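You operate a simulated robot arm through the tools that you are given. There is no shell and no other tool.

You run a simulated robot arm. Do the job below in one go: nothing can be reset, and whatever is moved stays where it is left.

## Task
Stop the mixer, shut its outlet and switch it off.
Fine: black button first; then purple lever down, red knob pushed in, red switch off, blue valve shut, white switch off.
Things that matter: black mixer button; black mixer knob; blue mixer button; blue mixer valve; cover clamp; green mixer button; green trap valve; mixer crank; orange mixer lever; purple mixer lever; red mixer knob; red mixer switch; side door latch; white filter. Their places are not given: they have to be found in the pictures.

It is judged by the outcome, as a careful person would: the job done as asked, and still so three seconds after it is handed in. It fails if anything else is knocked over, pushed out of place, dropped, spilled or broken.

## Robot
A 7-joint arm with a two-finger parallel gripper, fixed in place. Base frame: the origin is on the floor under the middle of its stand, x ahead of it, y to its left, z up. Readings come in m, rad, newtons and seconds.
It reaches about 1.091 m from its shoulder. Its first joint turns from -2.496 to 2.496 rad. Payload 3 kg.
Tool frame: the origin (TCP) lies between the finger pads and is the grasp point; the fingertips stand 0.03 m ahead of it; z points along the fingers, y is the line along which they close. The gripper opens to 0.094 m. The fingers are 0.028 m wide and 0.01 m thick; the gripper's body (0.05 by 0.096 m) begins 0.055 m behind the TCP.
Orientation is told as [roll, pitch, yaw] about the base's x, y, z axes, in that order, counted from this pose: with the fingers straight down and closing along the base's y, the tool's x points along the base's -x, its y along +y and its z along -z.

## Interface
- The arm moves only by the tool servo_tool. Its argument "motion" is a list of rows, each a list of 7 numbers: the shift along the base's x, y, z in m, then the turn, a rotation vector about the base's x, y, z in rad, then the finger opening in m, from 0 to 0.094. In form: [[dx, dy, dz, wx, wy, wz, claw], ...]. A call has 1 to 20 rows; each row shifts and turns the commanded pose from where the row before left it. Rows are played at 5 a second. More than 0.05 m and 0.15 rad between two rows, or a gripper value outside its range, and nothing of the call is played. A pose out of reach is approached as far as the arm can. The call stops where the force on the tool passes 90 N (or 10 N more than at its start, if that is more) or the arm is blocked; 0.2 s more then pass. The fingers move at their own pace (about 0.045 m/s each) and stop on an object; they squeeze with about 24 N. The grip force told is the motor's: it shows also when the fingers shut on nothing. Time passes only in rows, and 0.2 s behind the last, so rows that do not move let the fingers close. It gives the time, the measured TCP pose, the force on the tool (base axes), the opening and the grip force at its end, in the units of the frame above (readings bear some noise), with the torque about the TCP (base axes, N m) and any sound that the robot's microphone picked up.
- Cameras (640 x 400 px; columns grow to the right, rows downward): "scene" is fixed at [0.0562, -0.6526, 1.8213]; the picture's right is [0.76, -0.65, 0.00], its down [-0.35, -0.41, -0.84] and it looks along [0.55, 0.64, -0.54] (base axes); focal length 320 px, centre (320, 200). "wrist" rides on the gripper at [0.076, 0.014, -0.102] in the tool frame; the picture's right is [-0.18, 0.98, 0.00], its down [-0.75, -0.14, -0.64] and it looks along [-0.63, -0.12, 0.77] (tool axes); focal length 243 px, centre (320, 200).
- get_image(camera): a new picture of that camera. No time passes.
- lift_body(by): moves the trunk up (or, below 0, down) by that many m; the arm rides with it, the base frame stays. It gives what a move gives, with no picture.
- probe_pixels(camera, pixels): there is no depth. For up to 12 entries [column, row, z] of the newest picture of that camera ("zoom" is the newest enlarged one), the place [x, y] in the base frame at which the ray of that pixel passes the height z, good to about 0.002 m, but the place of the scene camera against the robot may be out by one fixed shift of up to 0.025 m in any direction. No time passes.
- inspect(camera, box): a new picture of the part [left, top, right, bottom] of that camera's present view, enlarged. No time passes.
- finish_job(): hands the job in; it is judged then, once.

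Open the gripper and draw the arm clear of the work before you hand the job in, unless the task says otherwise.

The tools are called after "Emit:" as name(argument=value, ...) on one line, values as JSON. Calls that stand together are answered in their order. servo_tool: Moves the arm, as the interface text tells. Its arguments: {"type":"object","properties":{"motion":{"type":"array"}},"required":["motion"]} The other tools are called the same way: lift_body (by) moves the trunk up or down; get_image (camera) takes a picture; probe_pixels (camera, pixels) gives the place at which the rays of pixels pass given heights; inspect (camera, box) takes an enlarged picture of a part of a camera's view; finish_job () hands the job in.

At the start:

```text
clock: 0.0
tool_pos: [0.5232, 0.0143, 1.496]
ee_rot: [-0.001, 0.004, -0.001]
ft_force: [-0.1, -0.6, 1.0]
moment: [-0.01, 0.06, 0.0]
grip_width: 0.0938
grasp_force: 0.0
trunk travel left (down, up): [-0.3, 0.09]
```

scene: 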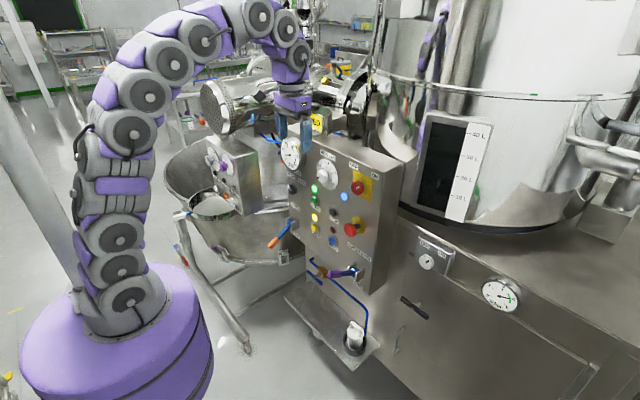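
wrist: 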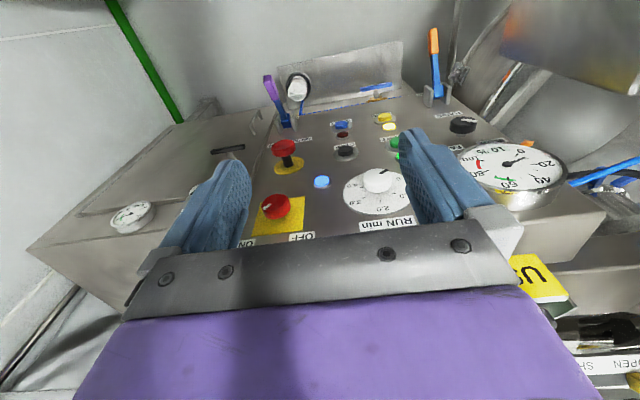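

The scene picture shows the control panel around (330,210) with knobs and buttons; I take enlarged views of it from both cameras.

Emit:
inspect(camera="scene", box=[260, 120, 420, 300])

Emit:
inspect(camera="wrist", box=[220, 50, 540, 250])

Emit:
inspect(camera="scene", box=[260, 220, 420, 370])

```text
2.22 times, centred on (340, 210) of scene
```

zoom: 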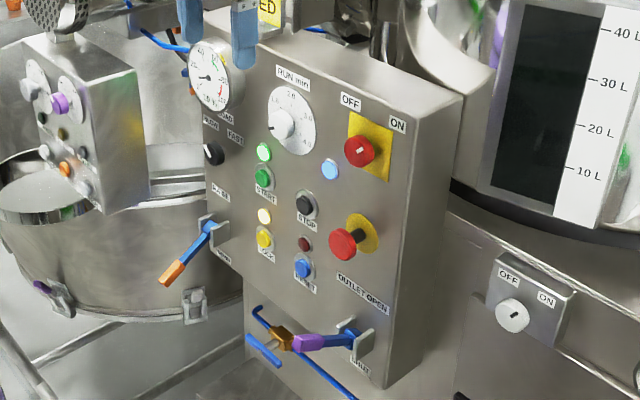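

```text
2.00 times, centred on (380, 150) of wrist
```

zoom: 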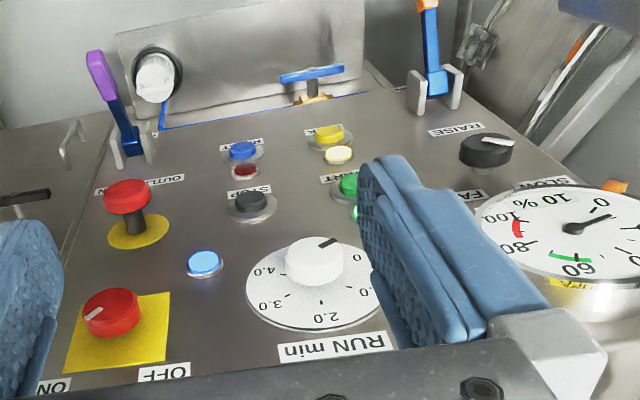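

```text
2.67 times, centred on (340, 295) of scene
```

zoom: 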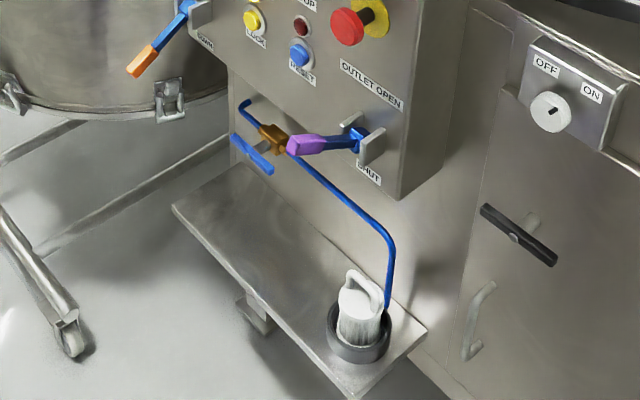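

The panel carries STOP (black), red mushroom knob, red rotary switch, purple OUTLET lever, a blue T-handle on the pipe, and a white OFF/ON switch at right on the side cabinet. I draw back a little and tilt the tool up to look at the panel with the wrist camera.

Emit:
servo_tool(motion=[[-0.02, 0, 0, 0, -0.12, 0, 0.094], [-0.02, 0, 0, 0, -0.12, 0, 0.094], [-0.02, 0, 0, 0, -0.12, 0, 0.094], [-0.02, 0, 0, 0, -0.12, 0, 0.094], [-0.02, 0, 0, 0, -0.12, 0, 0.094]])

Emit:
get_image(camera="wrist")

Emit:
get_image(camera="scene")

```text
clock: 1.2
tool_pos: [0.4174, 0.0152, 1.4978]
ee_rot: [0.0, -0.603, 0.001]
ft_force: [0.6, 0.4, 0.1]
moment: [0.02, 0.01, 0.0]
grip_width: 0.0943
grasp_force: 0.1
trunk travel left (down, up): [-0.3, 0.09]
```

```text
taken
```

wrist: 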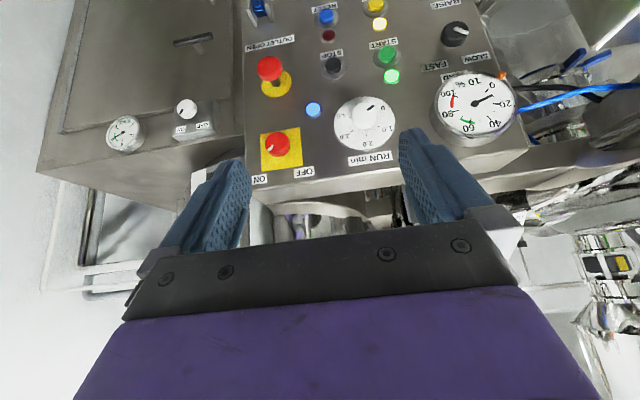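

```text
taken
```

scene: 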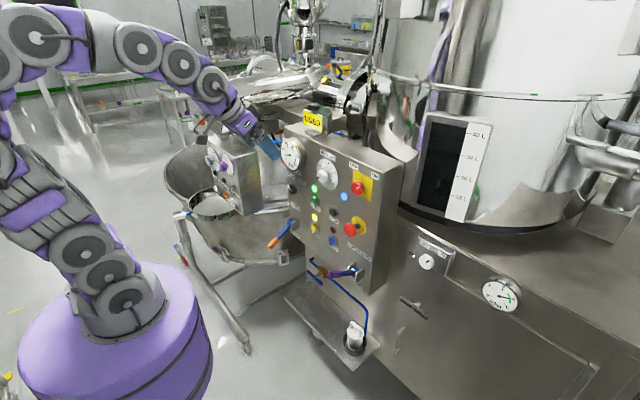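

The panel sits at the top of the (upside-down) wrist view: red knob (269,67), red switch (276,142), STOP (332,66). I enlarge and take rays for triangulation.

Emit:
inspect(camera="wrist", box=[150, 0, 470, 200])

Emit:
probe_pixels(camera="wrist", pixels=[[269, 67, 1.2], [269, 67, 1.3], [276, 142, 1.2], [276, 142, 1.3], [332, 66, 1.2], [332, 66, 1.3], [313, 110, 1.2], [313, 110, 1.3], [186, 108, 1.2], [186, 108, 1.1]])

```text
2.00 times, centred on (310, 100) of wrist
```

zoom: 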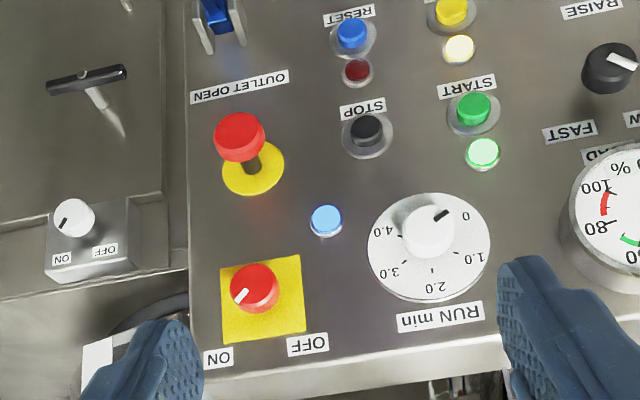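

```text
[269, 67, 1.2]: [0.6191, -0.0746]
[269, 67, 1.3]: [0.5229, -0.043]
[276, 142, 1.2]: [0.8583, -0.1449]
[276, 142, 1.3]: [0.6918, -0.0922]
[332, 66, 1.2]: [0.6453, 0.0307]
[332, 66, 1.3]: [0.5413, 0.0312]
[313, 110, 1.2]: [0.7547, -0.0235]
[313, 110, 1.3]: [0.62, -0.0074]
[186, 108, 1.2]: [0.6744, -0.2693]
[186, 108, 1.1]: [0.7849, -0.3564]
```

Both the red and white switch pointers point at ON. I lower the tool about 0.22 m to view the panel from the front and triangulate.

Emit:
servo_tool(motion=[[-0.01, 0, -0.045, 0, 0, 0, 0.094], [-0.01, 0, -0.045, 0, 0, 0, 0.094], [-0.01, 0, -0.045, 0, 0, 0, 0.094], [-0.01, 0, -0.045, 0, 0, 0, 0.094], [0, 0, -0.045, 0, 0, 0, 0.094]])

Emit:
get_image(camera="wrist")

Emit:
inspect(camera="wrist", box=[180, 40, 500, 240])

```text
clock: 2.4
tool_pos: [0.4435, 0.0167, 1.3248]
ee_rot: [0.002, -0.594, 0.0]
ft_force: [0.1, -0.2, 0.1]
moment: [0.02, -0.03, -0.05]
grip_width: 0.094
grasp_force: 0.0
out of reach, approached as far as the arm can: row 3, 4, 5
trunk travel left (down, up): [-0.3, 0.09]
```

```text
taken
```

wrist: 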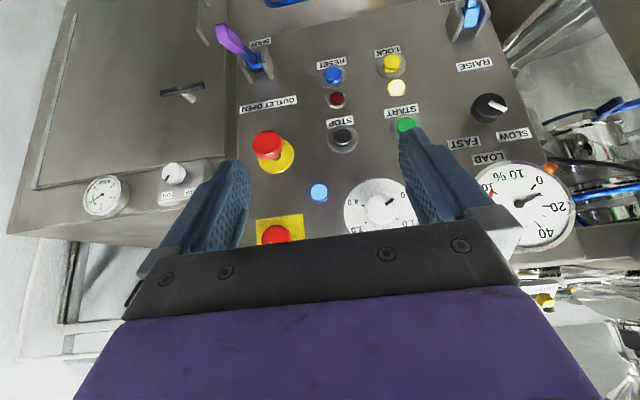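

```text
2.00 times, centred on (340, 140) of wrist
```

zoom: 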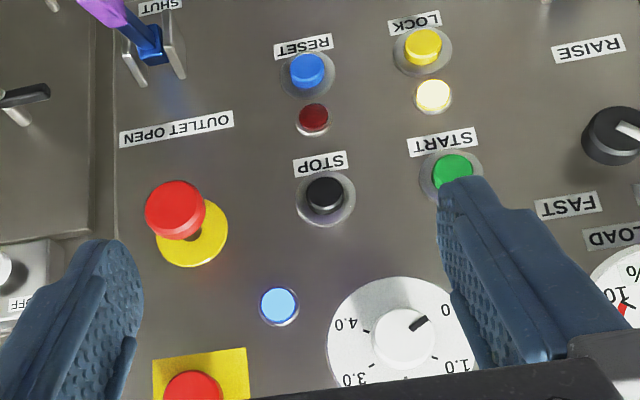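

The arm stopped short of the commanded low pose (folding limit), so the trunk must go down later. First I take rays from this view for triangulation: STOP at zoom (324,192), red knob (175,208), blue light (278,305), yellow disc centre, lever pivot (152,45).

Emit:
probe_pixels(camera="zoom", pixels=[[324, 192, 1.2], [324, 192, 1.3], [175, 208, 1.2], [175, 208, 1.3], [278, 305, 1.2], [278, 305, 1.3], [150, 45, 1.1], [150, 45, 1.2], [200, 245, 1.2], [200, 245, 1.3], [100, 10, 1.1], [100, 10, 1.2]])

Emit:
probe_pixels(camera="wrist", pixels=[[174, 172, 1.1], [174, 172, 1.2], [275, 234, 1.2], [275, 234, 1.3]])

```text
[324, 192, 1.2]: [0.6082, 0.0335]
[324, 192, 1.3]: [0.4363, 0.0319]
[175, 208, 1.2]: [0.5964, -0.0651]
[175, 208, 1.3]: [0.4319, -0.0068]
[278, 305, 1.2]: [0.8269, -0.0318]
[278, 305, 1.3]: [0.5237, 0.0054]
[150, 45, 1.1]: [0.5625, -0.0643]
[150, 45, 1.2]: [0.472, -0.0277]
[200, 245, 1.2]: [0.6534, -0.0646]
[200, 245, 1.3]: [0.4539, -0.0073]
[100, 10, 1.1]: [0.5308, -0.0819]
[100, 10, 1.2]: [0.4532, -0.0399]
```

```text
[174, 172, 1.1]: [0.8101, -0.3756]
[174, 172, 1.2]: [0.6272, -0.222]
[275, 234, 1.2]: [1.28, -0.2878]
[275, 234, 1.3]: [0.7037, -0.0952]
```

Triangulated: STOP ≈ (0.702, 0.033, 1.145), red knob ≈ (0.651, -0.084, 1.167), red switch ≈ (0.687, -0.09, 1.30), white switch ≈ (0.746, -0.325, 1.135). The arm folds too tightly at this height, so I lower the trunk; the tool at x≈0.44 stays well clear of the panel.

Emit:
lift_body(by=-0.2)

Emit:
get_image(camera="wrist")

Emit:
get_image(camera="scene")

```text
clock: 4.6
tool_pos: [0.4417, 0.0162, 1.1261]
ee_rot: [-0.001, -0.596, 0.002]
ft_force: [0.2, -0.1, 0.4]
moment: [-0.02, 0.02, 0.0]
grip_width: 0.0939
grasp_force: 0.1
trunk travel left (down, up): [-0.1, 0.29]
```

```text
taken
```

wrist: 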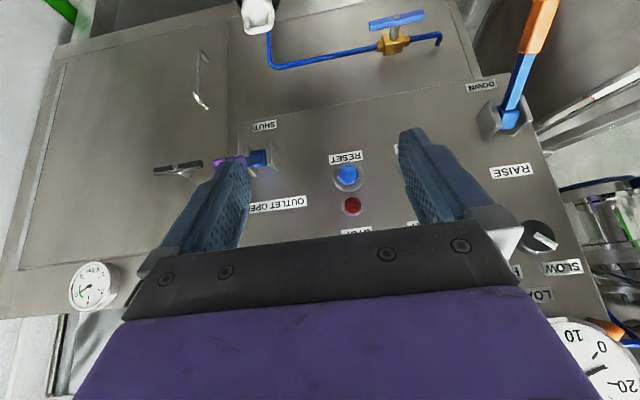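

```text
taken
```

scene: 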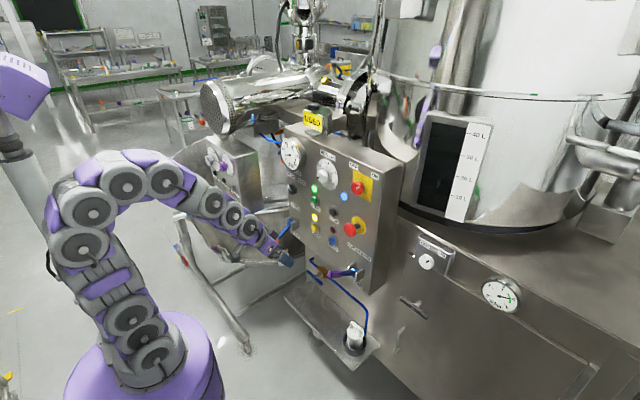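

Now the lower items are visible: blue valve handle at (397,22), brass body (393,42), lever pivot (258,158), SHUT label (264,126). I enlarge this area and the scene view.

Emit:
inspect(camera="wrist", box=[180, 0, 500, 200])

Emit:
inspect(camera="scene", box=[280, 230, 400, 305])

Emit:
probe_pixels(camera="wrist", pixels=[[397, 20, 0.8], [397, 20, 0.9], [393, 42, 0.8], [393, 42, 0.9], [265, 158, 0.9], [265, 158, 1.0], [264, 126, 0.9], [264, 126, 1.0], [232, 161, 0.9], [232, 161, 1.0], [347, 175, 1.0], [347, 175, 1.1]])

```text
2.00 times, centred on (340, 100) of wrist
```

zoom: 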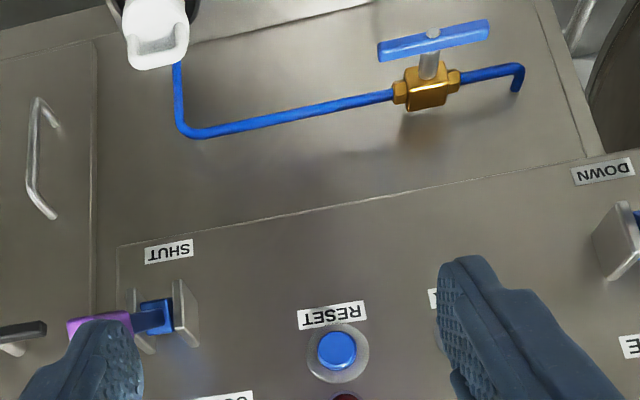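

```text
5.33 times, centred on (340, 268) of scene
```

zoom: 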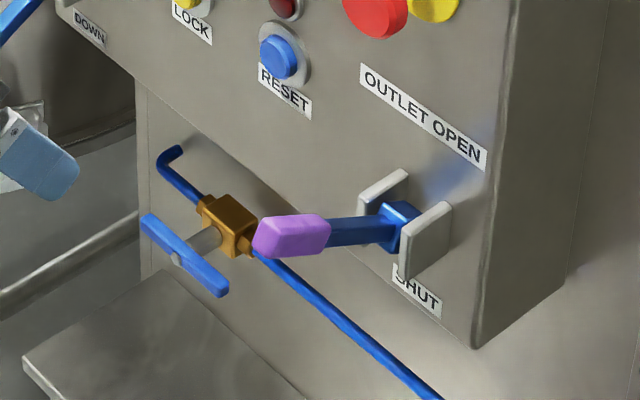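

```text
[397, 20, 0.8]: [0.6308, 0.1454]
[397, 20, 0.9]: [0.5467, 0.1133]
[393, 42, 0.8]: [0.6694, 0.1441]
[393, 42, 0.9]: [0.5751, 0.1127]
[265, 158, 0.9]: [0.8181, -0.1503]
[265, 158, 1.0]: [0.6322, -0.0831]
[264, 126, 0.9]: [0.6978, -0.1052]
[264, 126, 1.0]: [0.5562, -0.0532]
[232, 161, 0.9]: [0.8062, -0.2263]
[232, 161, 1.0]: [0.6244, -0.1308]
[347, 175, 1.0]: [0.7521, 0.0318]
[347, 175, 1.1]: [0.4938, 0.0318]
```

The lever sticks out and up (~27°) from its pivot at about (0.69,-0.104,0.97), tip near (0.573,-0.104,1.03); the blue valve handle lies parallel to the pipe (open). I now turn the tool to point at the panel, closing the fingers, and move forward a little, checking the commanded pose.

Emit:
servo_tool(motion=[[0.02, 0.003, 0.0, 0, -0.139, 0, 0.0], [0.02, 0.003, 0.0, 0, -0.139, 0, 0.0], [0.02, 0.003, 0.0, 0, -0.139, 0, 0.0]])

```text
clock: 5.4
tool_pos: [0.5456, 0.0217, 1.1554]
ee_rot: [-0.003, -1.012, 0.001]
ft_force: [0.4, 0.5, -0.6]
moment: [-0.01, 0.02, -0.02]
grip_width: 0.023
grasp_force: 0.0
out of reach, approached as far as the arm can: row 1, 2, 3
trunk travel left (down, up): [-0.1, 0.29]
```

The arm was pushed out to x=0.546 by its folding limit; fingers are closing. I continue turning to horizontal while moving forward, staying short of the panel.

Emit:
servo_tool(motion=[[0.02, 0.002, 0.0, 0, -0.14, 0, 0.0], [0.02, 0.002, 0.0, 0, -0.14, 0, 0.0], [0.0, 0.002, 0.0, 0, -0.14, 0, 0.0], [0.0, 0.002, 0.0, 0, -0.14, 0, 0.0]])

Emit:
get_image(camera="wrist")

Emit:
get_image(camera="scene")

```text
clock: 6.4
tool_pos: [0.63, 0.0249, 1.2308]
ee_rot: [-3.133, -1.563, 3.131]
ft_force: [0.0, -0.4, 0.4]
moment: [0.03, 0.02, -0.02]
grip_width: 0.0
grasp_force: 24.2
out of reach, approached as far as the arm can: row 1, 2, 3, 4
trunk travel left (down, up): [-0.1, 0.29]
```

```text
taken
```

wrist: 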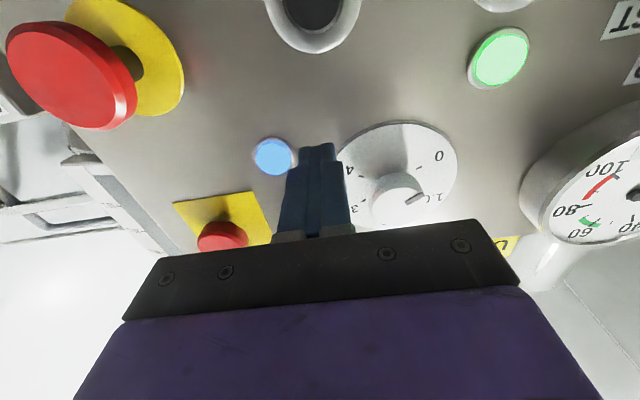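

```text
taken
```

scene: 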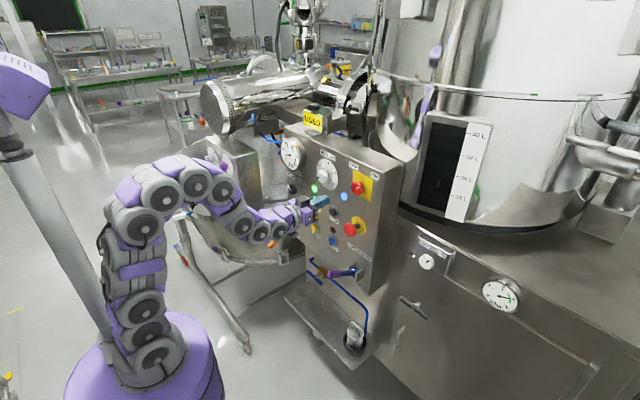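

The tool is now horizontal at (0.63, 0.025, 1.231), held out by the fold limit; tips at x≈0.66, still ~4 cm off the button faces. I lower the trunk the last 0.1 m, which brings the tool to STOP height with clearance to everything nearby.

Emit:
lift_body(by=-0.1)

Emit:
get_image(camera="wrist")

Emit:
inspect(camera="scene", box=[260, 150, 420, 250])

```text
clock: 7.7
tool_pos: [0.631, 0.0246, 1.1302]
ee_rot: [-3.065, -1.566, 3.062]
ft_force: [-0.3, 0.1, 0.0]
moment: [0.03, 0.0, -0.01]
grip_width: 0.0
grasp_force: 23.8
trunk travel left (down, up): [0.0, 0.39]
```

```text
taken
```

wrist: 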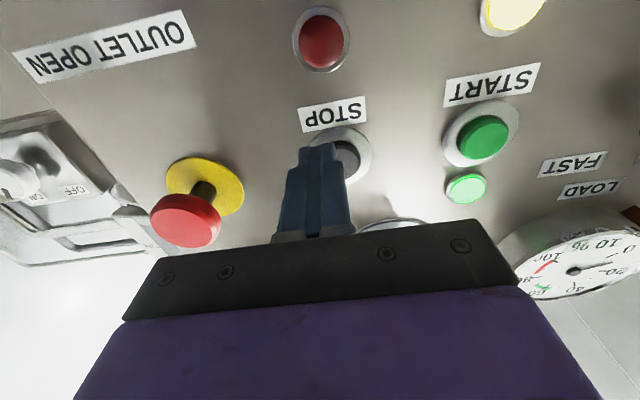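

```text
4.00 times, centred on (340, 200) of scene
```

zoom: 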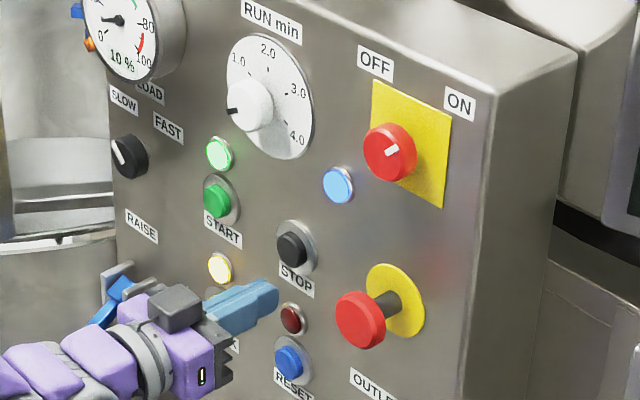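

The STOP button is partly behind the closed fingers at about (345,157). I zoom in to locate its centre precisely.

Emit:
inspect(camera="wrist", box=[240, 80, 440, 205])

Emit:
inspect(camera="scene", box=[300, 190, 364, 230])

```text
3.20 times, centred on (340, 142) of wrist
```

zoom: 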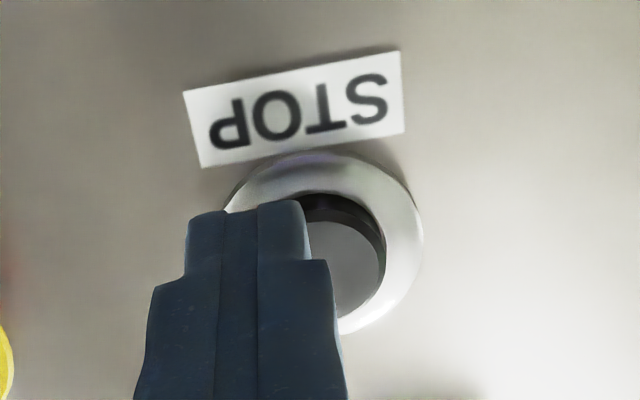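

```text
10.00 times, centred on (332, 210) of scene
```

zoom: 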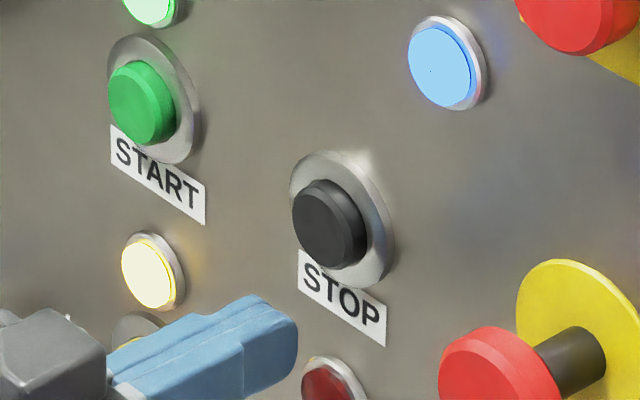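

I probe the cap centre at zoom (328,272) and bezel centre (322,244).

Emit:
probe_pixels(camera="wrist", pixels=[[342.5, 164.5, 1.14], [342.5, 164.5, 1.15], [340.6, 155.7, 1.14], [340.6, 155.7, 1.15], [340.6, 155.7, 1.16]])

```text
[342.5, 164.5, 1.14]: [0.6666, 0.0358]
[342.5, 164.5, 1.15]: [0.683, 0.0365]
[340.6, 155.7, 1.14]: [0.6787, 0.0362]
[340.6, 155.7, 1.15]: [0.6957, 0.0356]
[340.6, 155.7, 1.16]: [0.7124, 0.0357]
```

Bezel centre comes to ≈(0.71, 0.036, 1.157). I shift the closed tips to y≈0.036, z≈1.153 and check before pressing.

Emit:
servo_tool(motion=[[0.0, 0.005, 0.012, 0, 0, 0, 0.0], [0.005, 0.006, 0.011, 0, 0, 0, 0.0], [0, 0, 0, 0, 0, 0, 0]])

Emit:
inspect(camera="wrist", box=[240, 80, 440, 205])

Emit:
inspect(camera="scene", box=[300, 190, 364, 230])

```text
clock: 8.5
tool_pos: [0.6351, 0.0347, 1.1527]
ee_rot: [-2.906, -1.567, 2.906]
ft_force: [-0.2, -0.3, -0.1]
moment: [0.0, 0.0, -0.01]
grip_width: 0.0
grasp_force: 23.9
trunk travel left (down, up): [0.0, 0.39]
```

```text
3.20 times, centred on (340, 142) of wrist
```

zoom: 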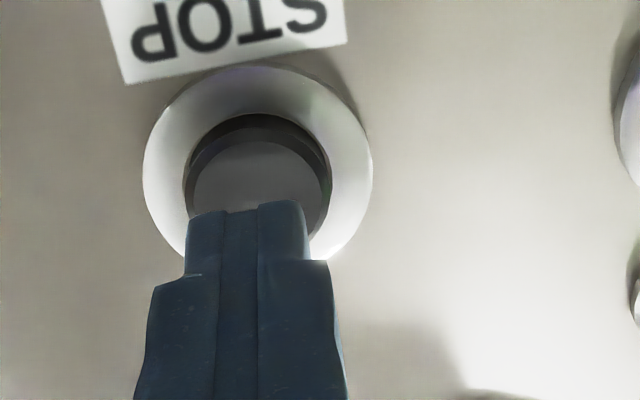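

```text
10.00 times, centred on (332, 210) of scene
```

zoom: 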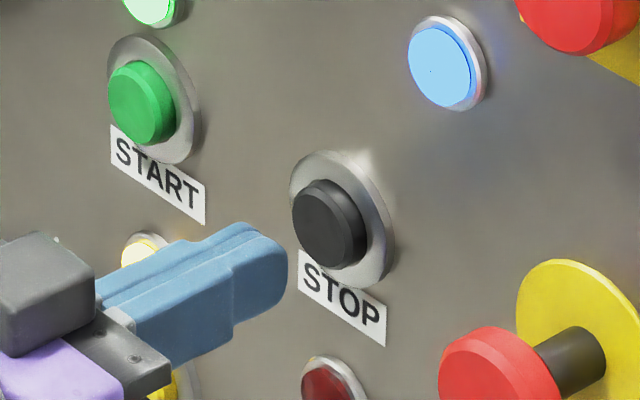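

The tips line up with the STOP cap within ~4 mm (cap at (322,142), predicted contact (320,138)). I nudge up 3 mm and advance to just before contact.

Emit:
servo_tool(motion=[[0.01, 0.001, 0.003, 0, 0, 0, 0.0], [0.01, 0, 0, 0, 0, 0, 0.0], [0.006, 0, 0, 0, 0, 0, 0.0], [0.004, 0, 0, 0, 0, 0, 0.0]])

Emit:
inspect(camera="scene", box=[300, 190, 364, 230])

Emit:
inspect(camera="wrist", box=[240, 80, 440, 205])

```text
clock: 9.5
tool_pos: [0.6627, 0.0354, 1.1562]
ee_rot: [-0.95, -1.569, 0.95]
ft_force: [-25.4, 1.4, -10.9]
moment: [0.09, 0.34, 0.0]
grip_width: 0.0
grasp_force: 24.3
trunk travel left (down, up): [0.0, 0.39]
heard: click
```

```text
10.00 times, centred on (332, 210) of scene
```

zoom: 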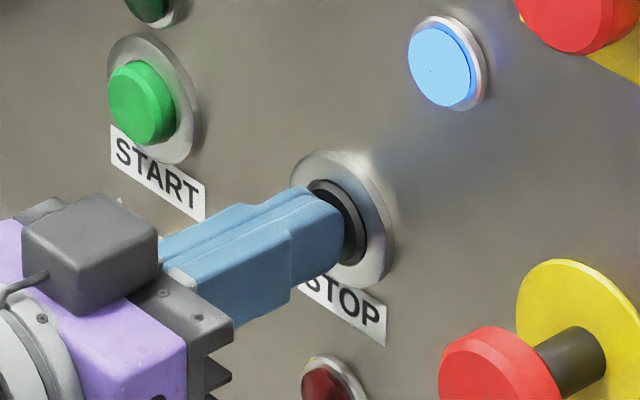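

```text
3.20 times, centred on (340, 142) of wrist
```

zoom: 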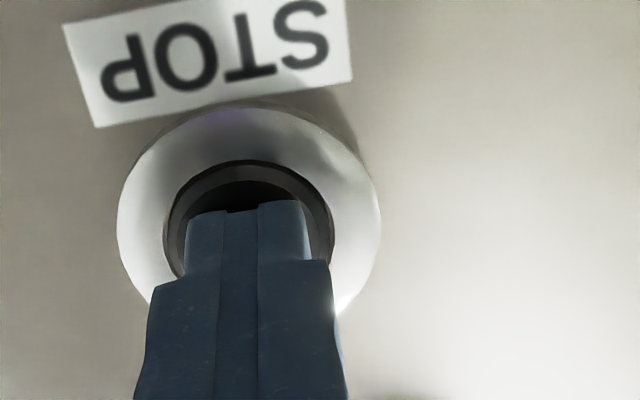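

A click was heard, and the green run lamp above START has gone dark: the mixer is stopped. I back off the button.

Emit:
servo_tool(motion=[[-0.01, 0, 0, 0, 0, 0, 0.0], [-0.012, 0, 0, 0, 0, 0, 0.0], [0, 0, 0, 0, 0, 0, 0.0]])

Emit:
inspect(camera="scene", box=[270, 140, 398, 220])

Emit:
get_image(camera="wrist")

```text
clock: 10.3
tool_pos: [0.6438, 0.0352, 1.1562]
ee_rot: [-3.027, -1.567, 3.027]
ft_force: [0.4, -0.6, -0.1]
moment: [0.01, 0.02, -0.01]
grip_width: 0.0001
grasp_force: 23.8
trunk travel left (down, up): [0.0, 0.39]
```

```text
5.00 times, centred on (334, 180) of scene
```

zoom: 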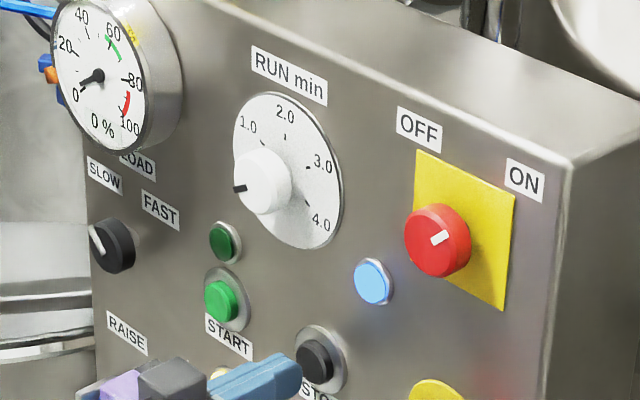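

```text
taken
```

wrist: 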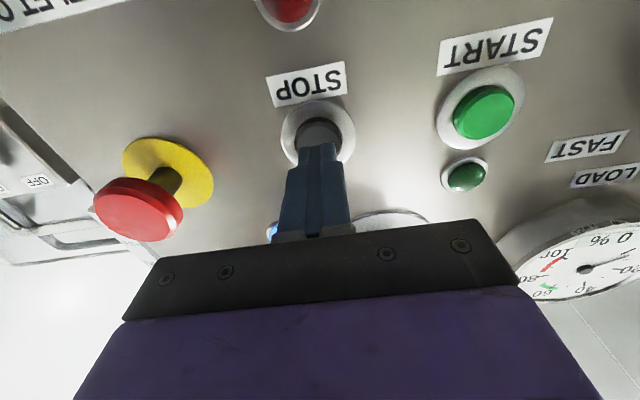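

The load gauge dropped to 0 and the run lamp is off. Next the purple lever: I back away, turn the tool to point down and forward, and move over to y≈-0.104 in front of the panel (away from the red knob at x≥0.65).

Emit:
servo_tool(motion=[[-0.025, 0, 0.01, 0, 0.139, 0, 0.0], [-0.025, 0, 0.01, 0, 0.139, 0, 0.0], [-0.025, 0, 0.01, 0, 0.139, 0, 0.0], [-0.005, -0.035, 0, 0, 0.139, 0, 0.0], [-0.005, -0.035, 0, 0, 0.139, 0, 0.0], [-0.005, -0.035, 0, 0, 0.139, 0, 0.0], [-0.005, -0.035, 0, 0, 0.139, 0, 0.0]])

Emit:
get_image(camera="wrist")

Emit:
get_image(camera="scene")

```text
clock: 11.9
tool_pos: [0.549, -0.1088, 1.1854]
ee_rot: [0.003, -0.597, -0.002]
ft_force: [-0.4, 0.6, 0.0]
moment: [0.0, -0.03, -0.03]
grip_width: 0.0
grasp_force: 24.2
trunk travel left (down, up): [0.0, 0.39]
```

```text
taken
```

wrist: 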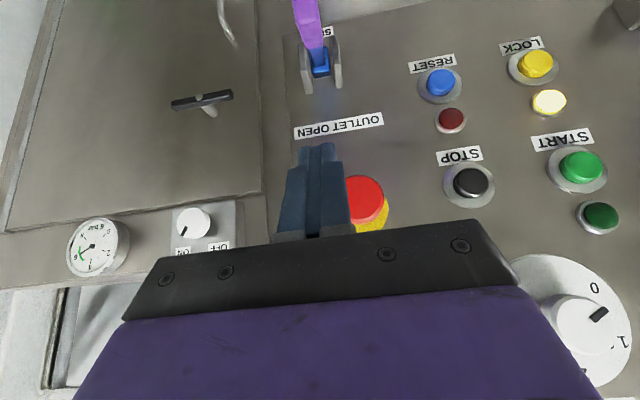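

```text
taken
```

scene: 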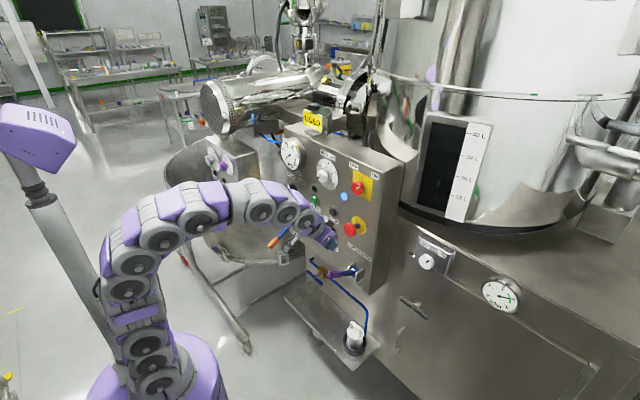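

The lever is now straight ahead at (318,55) pivot, handle (306,15). I lower 8 cm and back off 6 cm to see the whole lever.

Emit:
servo_tool(motion=[[-0.03, 0, -0.03, 0, 0, 0, 0.0], [-0.03, 0, -0.03, 0, 0, 0, 0.0], [0, 0, -0.02, 0, 0, 0, 0]])

Emit:
get_image(camera="wrist")

Emit:
inspect(camera="wrist", box=[240, 20, 400, 120])

```text
clock: 12.7
tool_pos: [0.4879, -0.1054, 1.1051]
ee_rot: [0.001, -0.601, 0.001]
ft_force: [-0.6, -0.6, 0.2]
moment: [-0.01, 0.04, 0.0]
grip_width: 0.0
grasp_force: 24.5
trunk travel left (down, up): [0.0, 0.39]
```

```text
taken
```

wrist: 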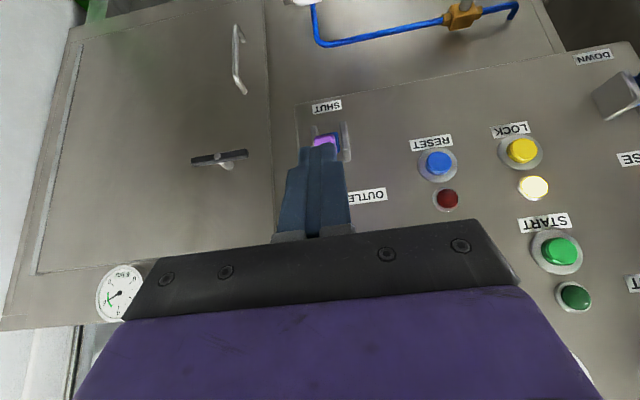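

```text
4.00 times, centred on (320, 70) of wrist
```

zoom: 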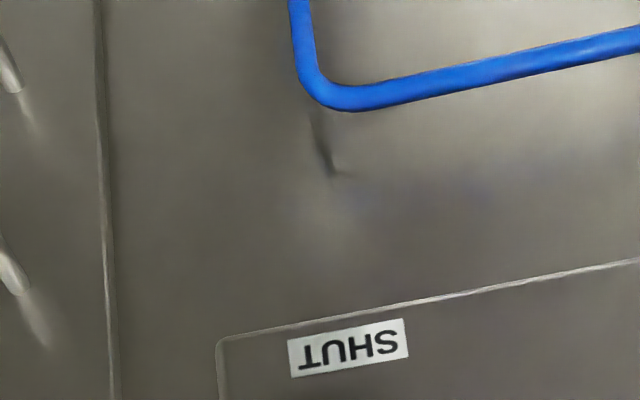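

The lever's purple tip shows at (325,142) just beyond the fingertips, end-on. I probe it to confirm its y.

Emit:
probe_pixels(camera="wrist", pixels=[[325, 142, 1.04], [325, 142, 1.03], [325, 142, 1.02], [347, 140, 0.97], [312, 152, 0.97], [327, 106, 0.89], [327, 106, 0.9]])

Emit:
inspect(camera="wrist", box=[260, 90, 420, 190])

```text
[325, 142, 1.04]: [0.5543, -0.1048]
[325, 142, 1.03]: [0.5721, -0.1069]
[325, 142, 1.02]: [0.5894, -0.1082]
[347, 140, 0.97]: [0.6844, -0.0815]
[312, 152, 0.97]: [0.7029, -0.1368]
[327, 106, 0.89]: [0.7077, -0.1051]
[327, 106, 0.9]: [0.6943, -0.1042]
```

```text
4.00 times, centred on (340, 140) of wrist
```

zoom: 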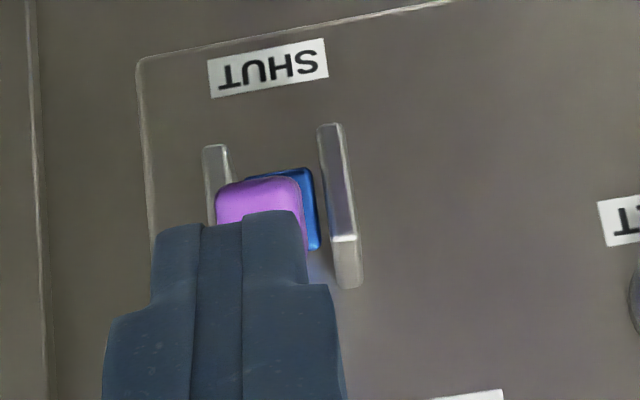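

The handle is ~23 mm wide centred at y≈-0.107, rising toward me from the pivot. I move the closed tips over the handle (tip x≈0.62), then come down onto it.

Emit:
servo_tool(motion=[[0.03, -0.001, 0.0, 0, 0, 0, 0.0], [0.04, -0.001, 0.0, 0, 0, 0, 0.0], [0.04, 0, 0.0, 0, 0, 0, 0.0], [0, 0, -0.02, 0, 0, 0, 0.0], [0, 0, -0.015, 0, 0, 0, 0.0]])

Emit:
inspect(camera="scene", box=[280, 220, 400, 295])

Emit:
get_image(camera="wrist")

```text
clock: 13.9
tool_pos: [0.5969, -0.1081, 1.0707]
ee_rot: [0.0, -0.601, -0.002]
ft_force: [-0.4, 0.2, 0.4]
moment: [0.0, 0.03, 0.0]
grip_width: 0.0
grasp_force: 23.7
trunk travel left (down, up): [0.0, 0.39]
```

```text
5.33 times, centred on (340, 258) of scene
```

zoom: 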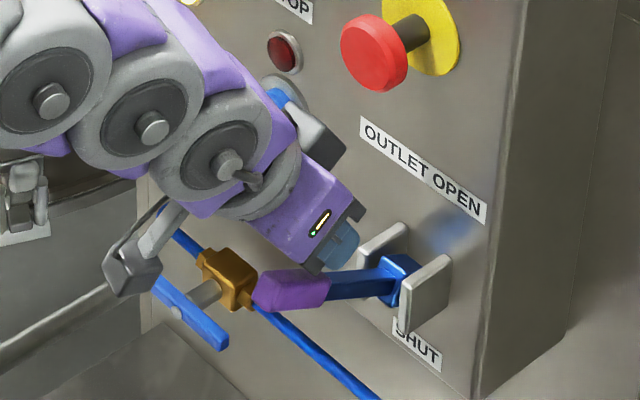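

```text
taken
```

wrist: 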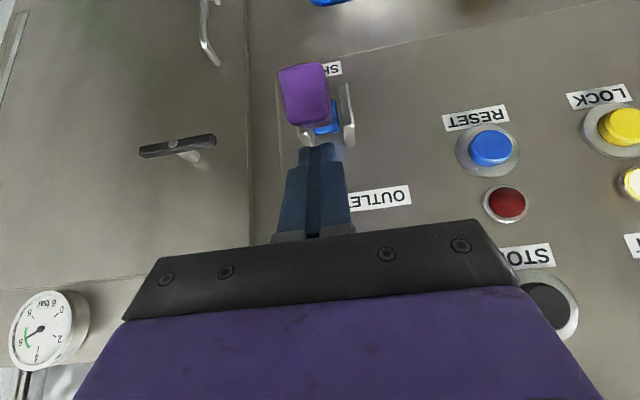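

The tips are just above the handle (seen in the scene zoom at (330,255)), aligned in y. I press downward.

Emit:
servo_tool(motion=[[0, 0, -0.012, 0, 0, 0, 0.0], [0, 0, -0.012, 0, 0, 0, 0.0], [0, 0, -0.012, 0, 0, 0, 0.0], [0, 0, -0.012, 0, 0, 0, 0.0], [0, 0, -0.012, 0, 0, 0, 0.0]])

Emit:
inspect(camera="scene", box=[280, 220, 400, 295])

```text
clock: 15.1
tool_pos: [0.5996, -0.1075, 1.0105]
ee_rot: [0.0, -0.6, -0.002]
ft_force: [0.6, 0.9, 0.0]
moment: [-0.01, -0.02, -0.01]
grip_width: 0.0001
grasp_force: 23.9
trunk travel left (down, up): [0.0, 0.39]
```

```text
5.33 times, centred on (340, 258) of scene
```

zoom: 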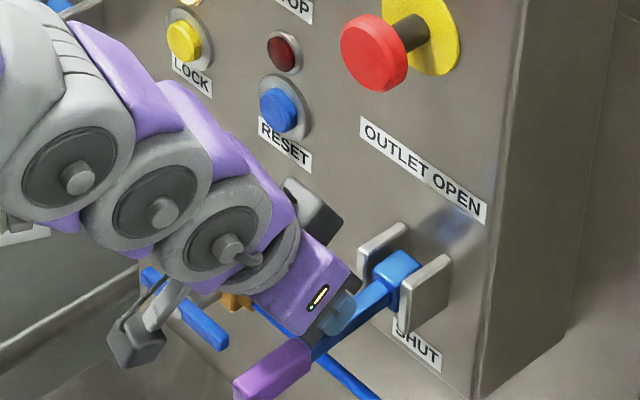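

The lever is swinging down with little resistance (now slightly below horizontal). I continue pressing down.

Emit:
servo_tool(motion=[[0, 0, -0.012, 0, 0, 0, 0.0], [0, 0, -0.012, 0, 0, 0, 0.0], [0, 0, -0.012, 0, 0, 0, 0.0]])

Emit:
inspect(camera="scene", box=[280, 220, 400, 295])

Emit:
get_image(camera="wrist")

```text
clock: 15.9
tool_pos: [0.5977, -0.1068, 0.9773]
ee_rot: [-0.001, -0.606, -0.002]
ft_force: [-2.9, -0.6, 12.8]
moment: [0.02, 0.05, 0.01]
grip_width: 0.0
grasp_force: 24.3
trunk travel left (down, up): [0.0, 0.39]
```

```text
5.33 times, centred on (340, 258) of scene
```

zoom: 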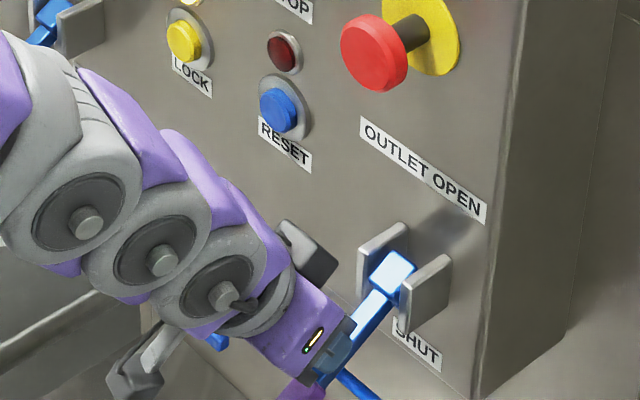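

```text
taken
```

wrist: 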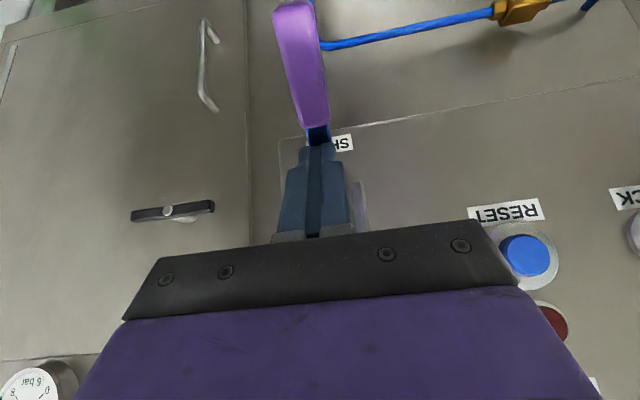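

Force of 13 N upward suggests the end stop is close. I press a few more millimetres to be sure.

Emit:
servo_tool(motion=[[0, 0, -0.006, 0, 0, 0, 0.0], [0, 0, -0.004, 0, 0, 0, 0.0]])

Emit:
inspect(camera="scene", box=[280, 220, 400, 295])

```text
clock: 16.5
tool_pos: [0.5942, -0.1066, 0.9761]
ee_rot: [-0.006, -0.621, 0.0]
ft_force: [-8.4, 1.5, 82.6]
moment: [0.07, -0.19, 0.02]
grip_width: 0.0
grasp_force: 24.2
trunk travel left (down, up): [0.0, 0.39]
```

```text
5.33 times, centred on (340, 258) of scene
```

zoom: 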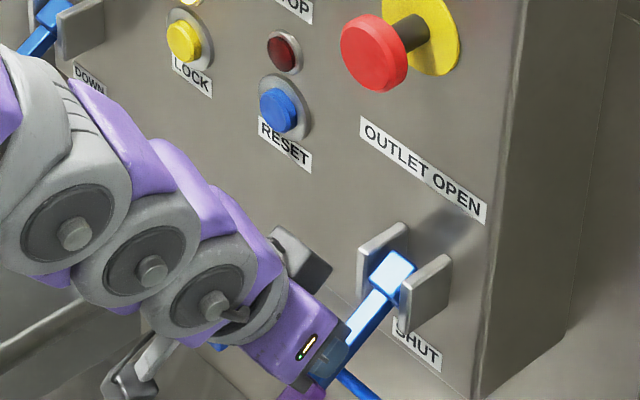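

82 N without further motion: the lever is firmly on its lower stop. I lift off and back out, then verify it stays down.

Emit:
servo_tool(motion=[[0, 0, 0.012, 0, 0, 0, 0.0], [0, 0, 0.03, 0, 0, 0, 0.0], [-0.03, 0, 0.04, 0, 0, 0, 0.0], [-0.03, 0, 0.04, 0, 0, 0, 0.0], [-0.01, 0, 0.04, 0, 0, 0, 0.0]])

Emit:
inspect(camera="scene", box=[280, 220, 400, 295])

Emit:
get_image(camera="wrist")

```text
clock: 17.7
tool_pos: [0.527, -0.1051, 1.1289]
ee_rot: [0.0, -0.601, 0.001]
ft_force: [0.1, -0.5, 0.0]
moment: [0.02, -0.03, -0.01]
grip_width: 0.0
grasp_force: 23.9
trunk travel left (down, up): [0.0, 0.39]
```

```text
5.33 times, centred on (340, 258) of scene
```

zoom: 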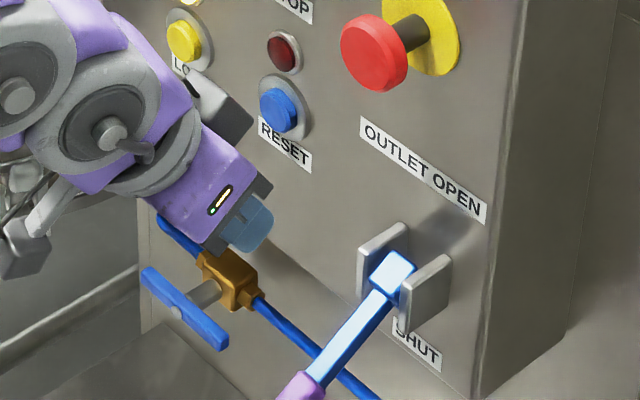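

```text
taken
```

wrist: 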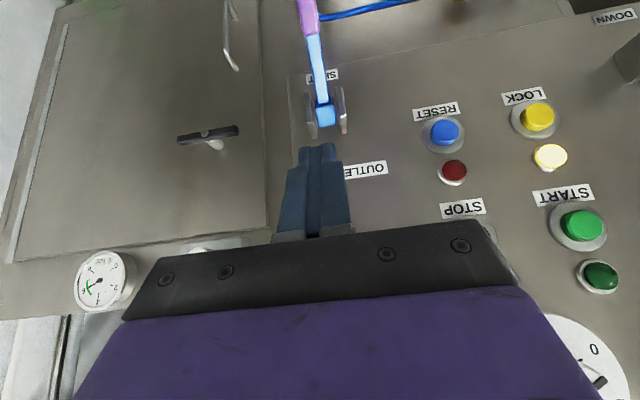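

The lever stays down at SHUT. Now the red knob: I tilt the tool nearly horizontal and stop about 5 cm in front of the knob at (0.651,-0.085,1.167).

Emit:
servo_tool(motion=[[0.005, 0.003, 0.008, 0, -0.1333, 0, 0.0], [0.005, 0.003, 0.008, 0, -0.1333, 0, 0.0], [0.008, 0.003, 0.008, 0, -0.1333, 0, 0.0], [0.008, 0.004, 0.008, 0, -0.1333, 0, 0.0], [0.008, 0.004, 0.007, 0, -0.1333, 0, 0.0], [0.009, 0.004, 0.006, 0, -0.1333, 0, 0.0]])

Emit:
get_image(camera="wrist")

Emit:
inspect(camera="scene", box=[300, 190, 396, 250])

```text
clock: 19.1
tool_pos: [0.5712, -0.0866, 1.1737]
ee_rot: [0.002, -1.402, -0.001]
ft_force: [0.0, 0.2, 0.1]
moment: [-0.02, -0.02, 0.02]
grip_width: 0.0
grasp_force: 24.2
trunk travel left (down, up): [0.0, 0.39]
```

```text
taken
```

wrist: 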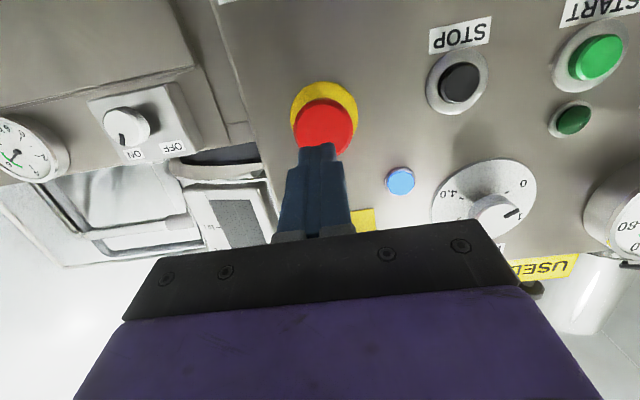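

```text
6.67 times, centred on (348, 220) of scene
```

zoom: 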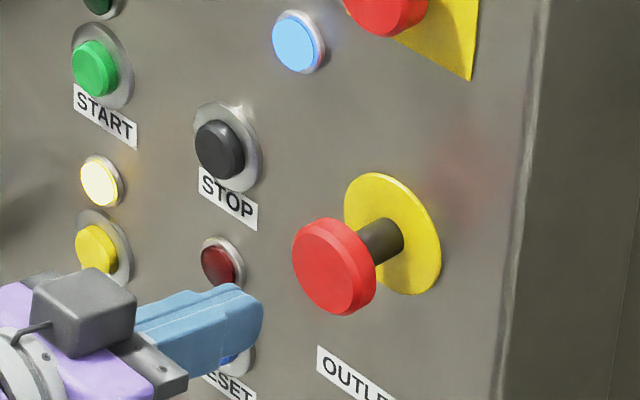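

Knob face centre computes to (0.651,-0.084,1.162). I correct by a few mm and advance to near contact.

Emit:
servo_tool(motion=[[0.015, 0.002, -0.003, 0, 0, 0, 0.0], [0.015, 0.001, -0.003, 0, 0, 0, 0.0], [0.012, 0, 0, 0, 0, 0, 0.0]])

Emit:
get_image(camera="wrist")

Emit:
inspect(camera="scene", box=[300, 190, 396, 250])

```text
clock: 19.9
tool_pos: [0.6146, -0.085, 1.1652]
ee_rot: [0.0, -1.401, 0.001]
ft_force: [0.2, -0.5, -0.1]
moment: [-0.04, 0.03, -0.01]
grip_width: 0.0
grasp_force: 24.5
trunk travel left (down, up): [0.0, 0.39]
```

```text
taken
```

wrist: 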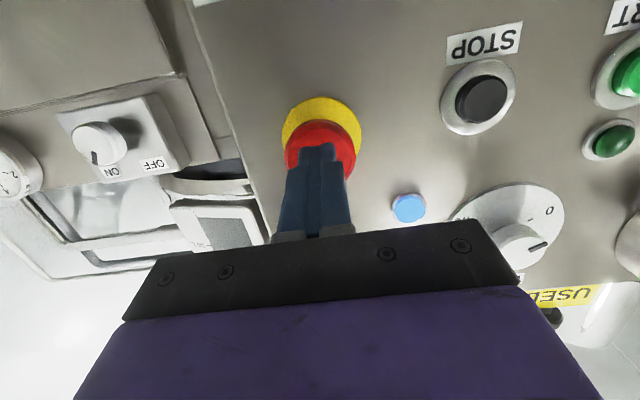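

```text
6.67 times, centred on (348, 220) of scene
```

zoom: 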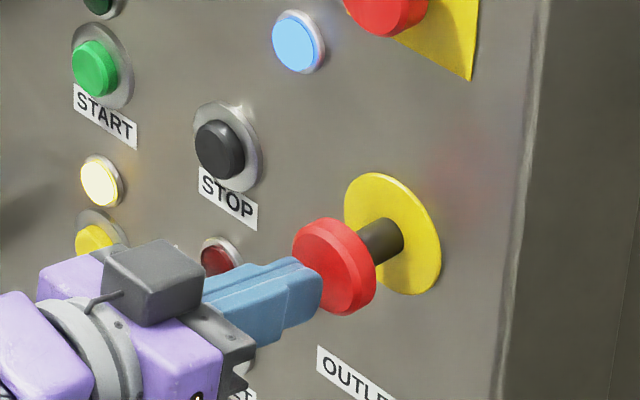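

The tips point at the knob's centre, about 7 mm short. I push forward in small steps.

Emit:
servo_tool(motion=[[0.008, 0, 0, 0, 0, 0, 0.0], [0.006, 0, 0, 0, 0, 0, 0.0], [0.006, 0, 0, 0, 0, 0, 0.0], [0.005, 0, 0, 0, 0, 0, 0.0]])

Emit:
inspect(camera="scene", box=[300, 190, 396, 250])

```text
clock: 21.1
tool_pos: [0.6285, -0.0828, 1.1659]
ee_rot: [0.019, -1.394, -0.016]
ft_force: [-88.5, -3.7, 0.2]
moment: [-0.71, -0.72, -0.15]
grip_width: 0.0001
grasp_force: 24.3
trunk travel left (down, up): [0.0, 0.39]
stopped in row 4: the force on the tool passed its limit at 95 N (the readings are from after the stop); the commanded pose is now the measured one
```

```text
6.67 times, centred on (348, 220) of scene
```

zoom: 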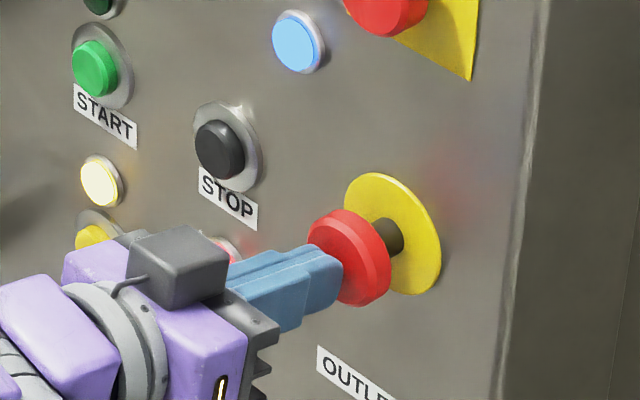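

The knob moved in ~1 cm and then met a hard stop (95 N). I back off to see whether it stays in.

Emit:
servo_tool(motion=[[-0.012, 0, 0, 0, 0, 0, 0.0], [-0.015, 0, 0, 0, 0, 0, 0.0], [-0.015, 0, 0, 0, 0, 0, 0.0]])

Emit:
inspect(camera="scene", box=[300, 190, 396, 250])

Emit:
get_image(camera="wrist")

```text
clock: 21.9
tool_pos: [0.5979, -0.0804, 1.1591]
ee_rot: [0.016, -1.384, -0.014]
ft_force: [-0.2, -1.3, 0.1]
moment: [-0.02, 0.0, 0.02]
grip_width: 0.0
grasp_force: 23.6
trunk travel left (down, up): [0.0, 0.39]
```

```text
6.67 times, centred on (348, 220) of scene
```

zoom: 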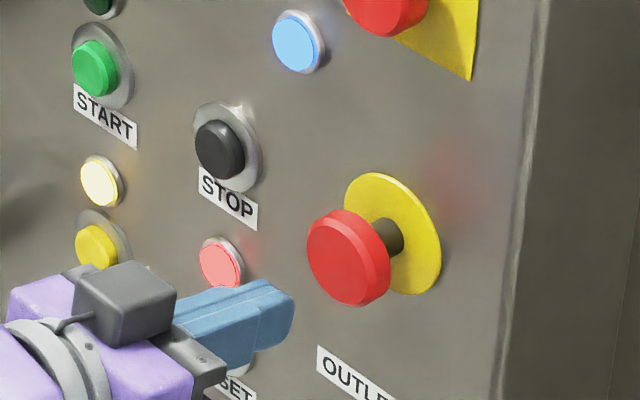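

```text
taken
```

wrist: 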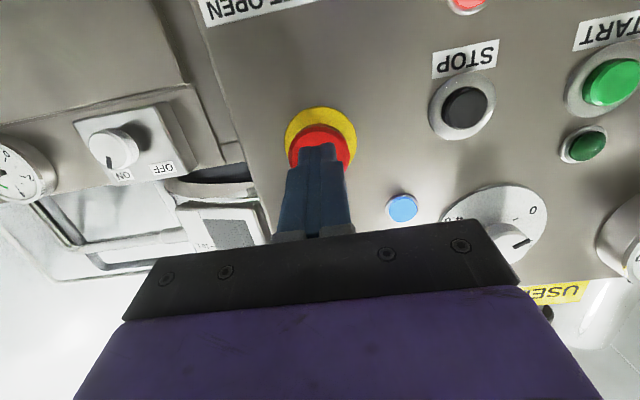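

The knob stays pushed in and the red lamp above RESET is now lit. Next the red switch: I zoom in to read its pointer and surroundings.

Emit:
inspect(camera="scene", box=[325, 150, 389, 205])

Emit:
servo_tool(motion=[[-0.01, 0, 0.03, 0, 0.13, 0, 0.03], [-0.01, 0, 0.03, 0, 0.13, 0, 0.06], [-0.01, 0, 0.03, 0, 0.13, 0, 0.06]])

Emit:
get_image(camera="wrist")

```text
7.27 times, centred on (357, 178) of scene
```

zoom: 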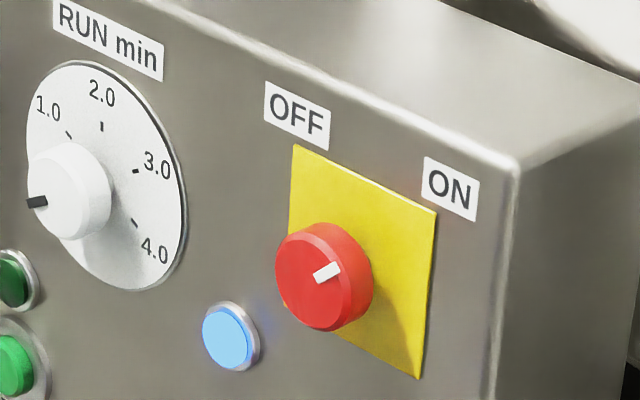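

```text
clock: 22.7
tool_pos: [0.5685, -0.08, 1.2512]
ee_rot: [0.005, -0.994, -0.003]
ft_force: [0.1, -0.4, 0.6]
moment: [0.03, -0.02, -0.01]
grip_width: 0.06
grasp_force: 0.0
trunk travel left (down, up): [0.0, 0.39]
```

```text
taken
```

wrist: 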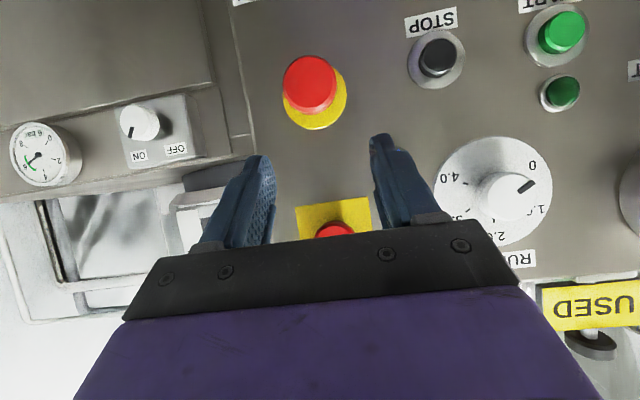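

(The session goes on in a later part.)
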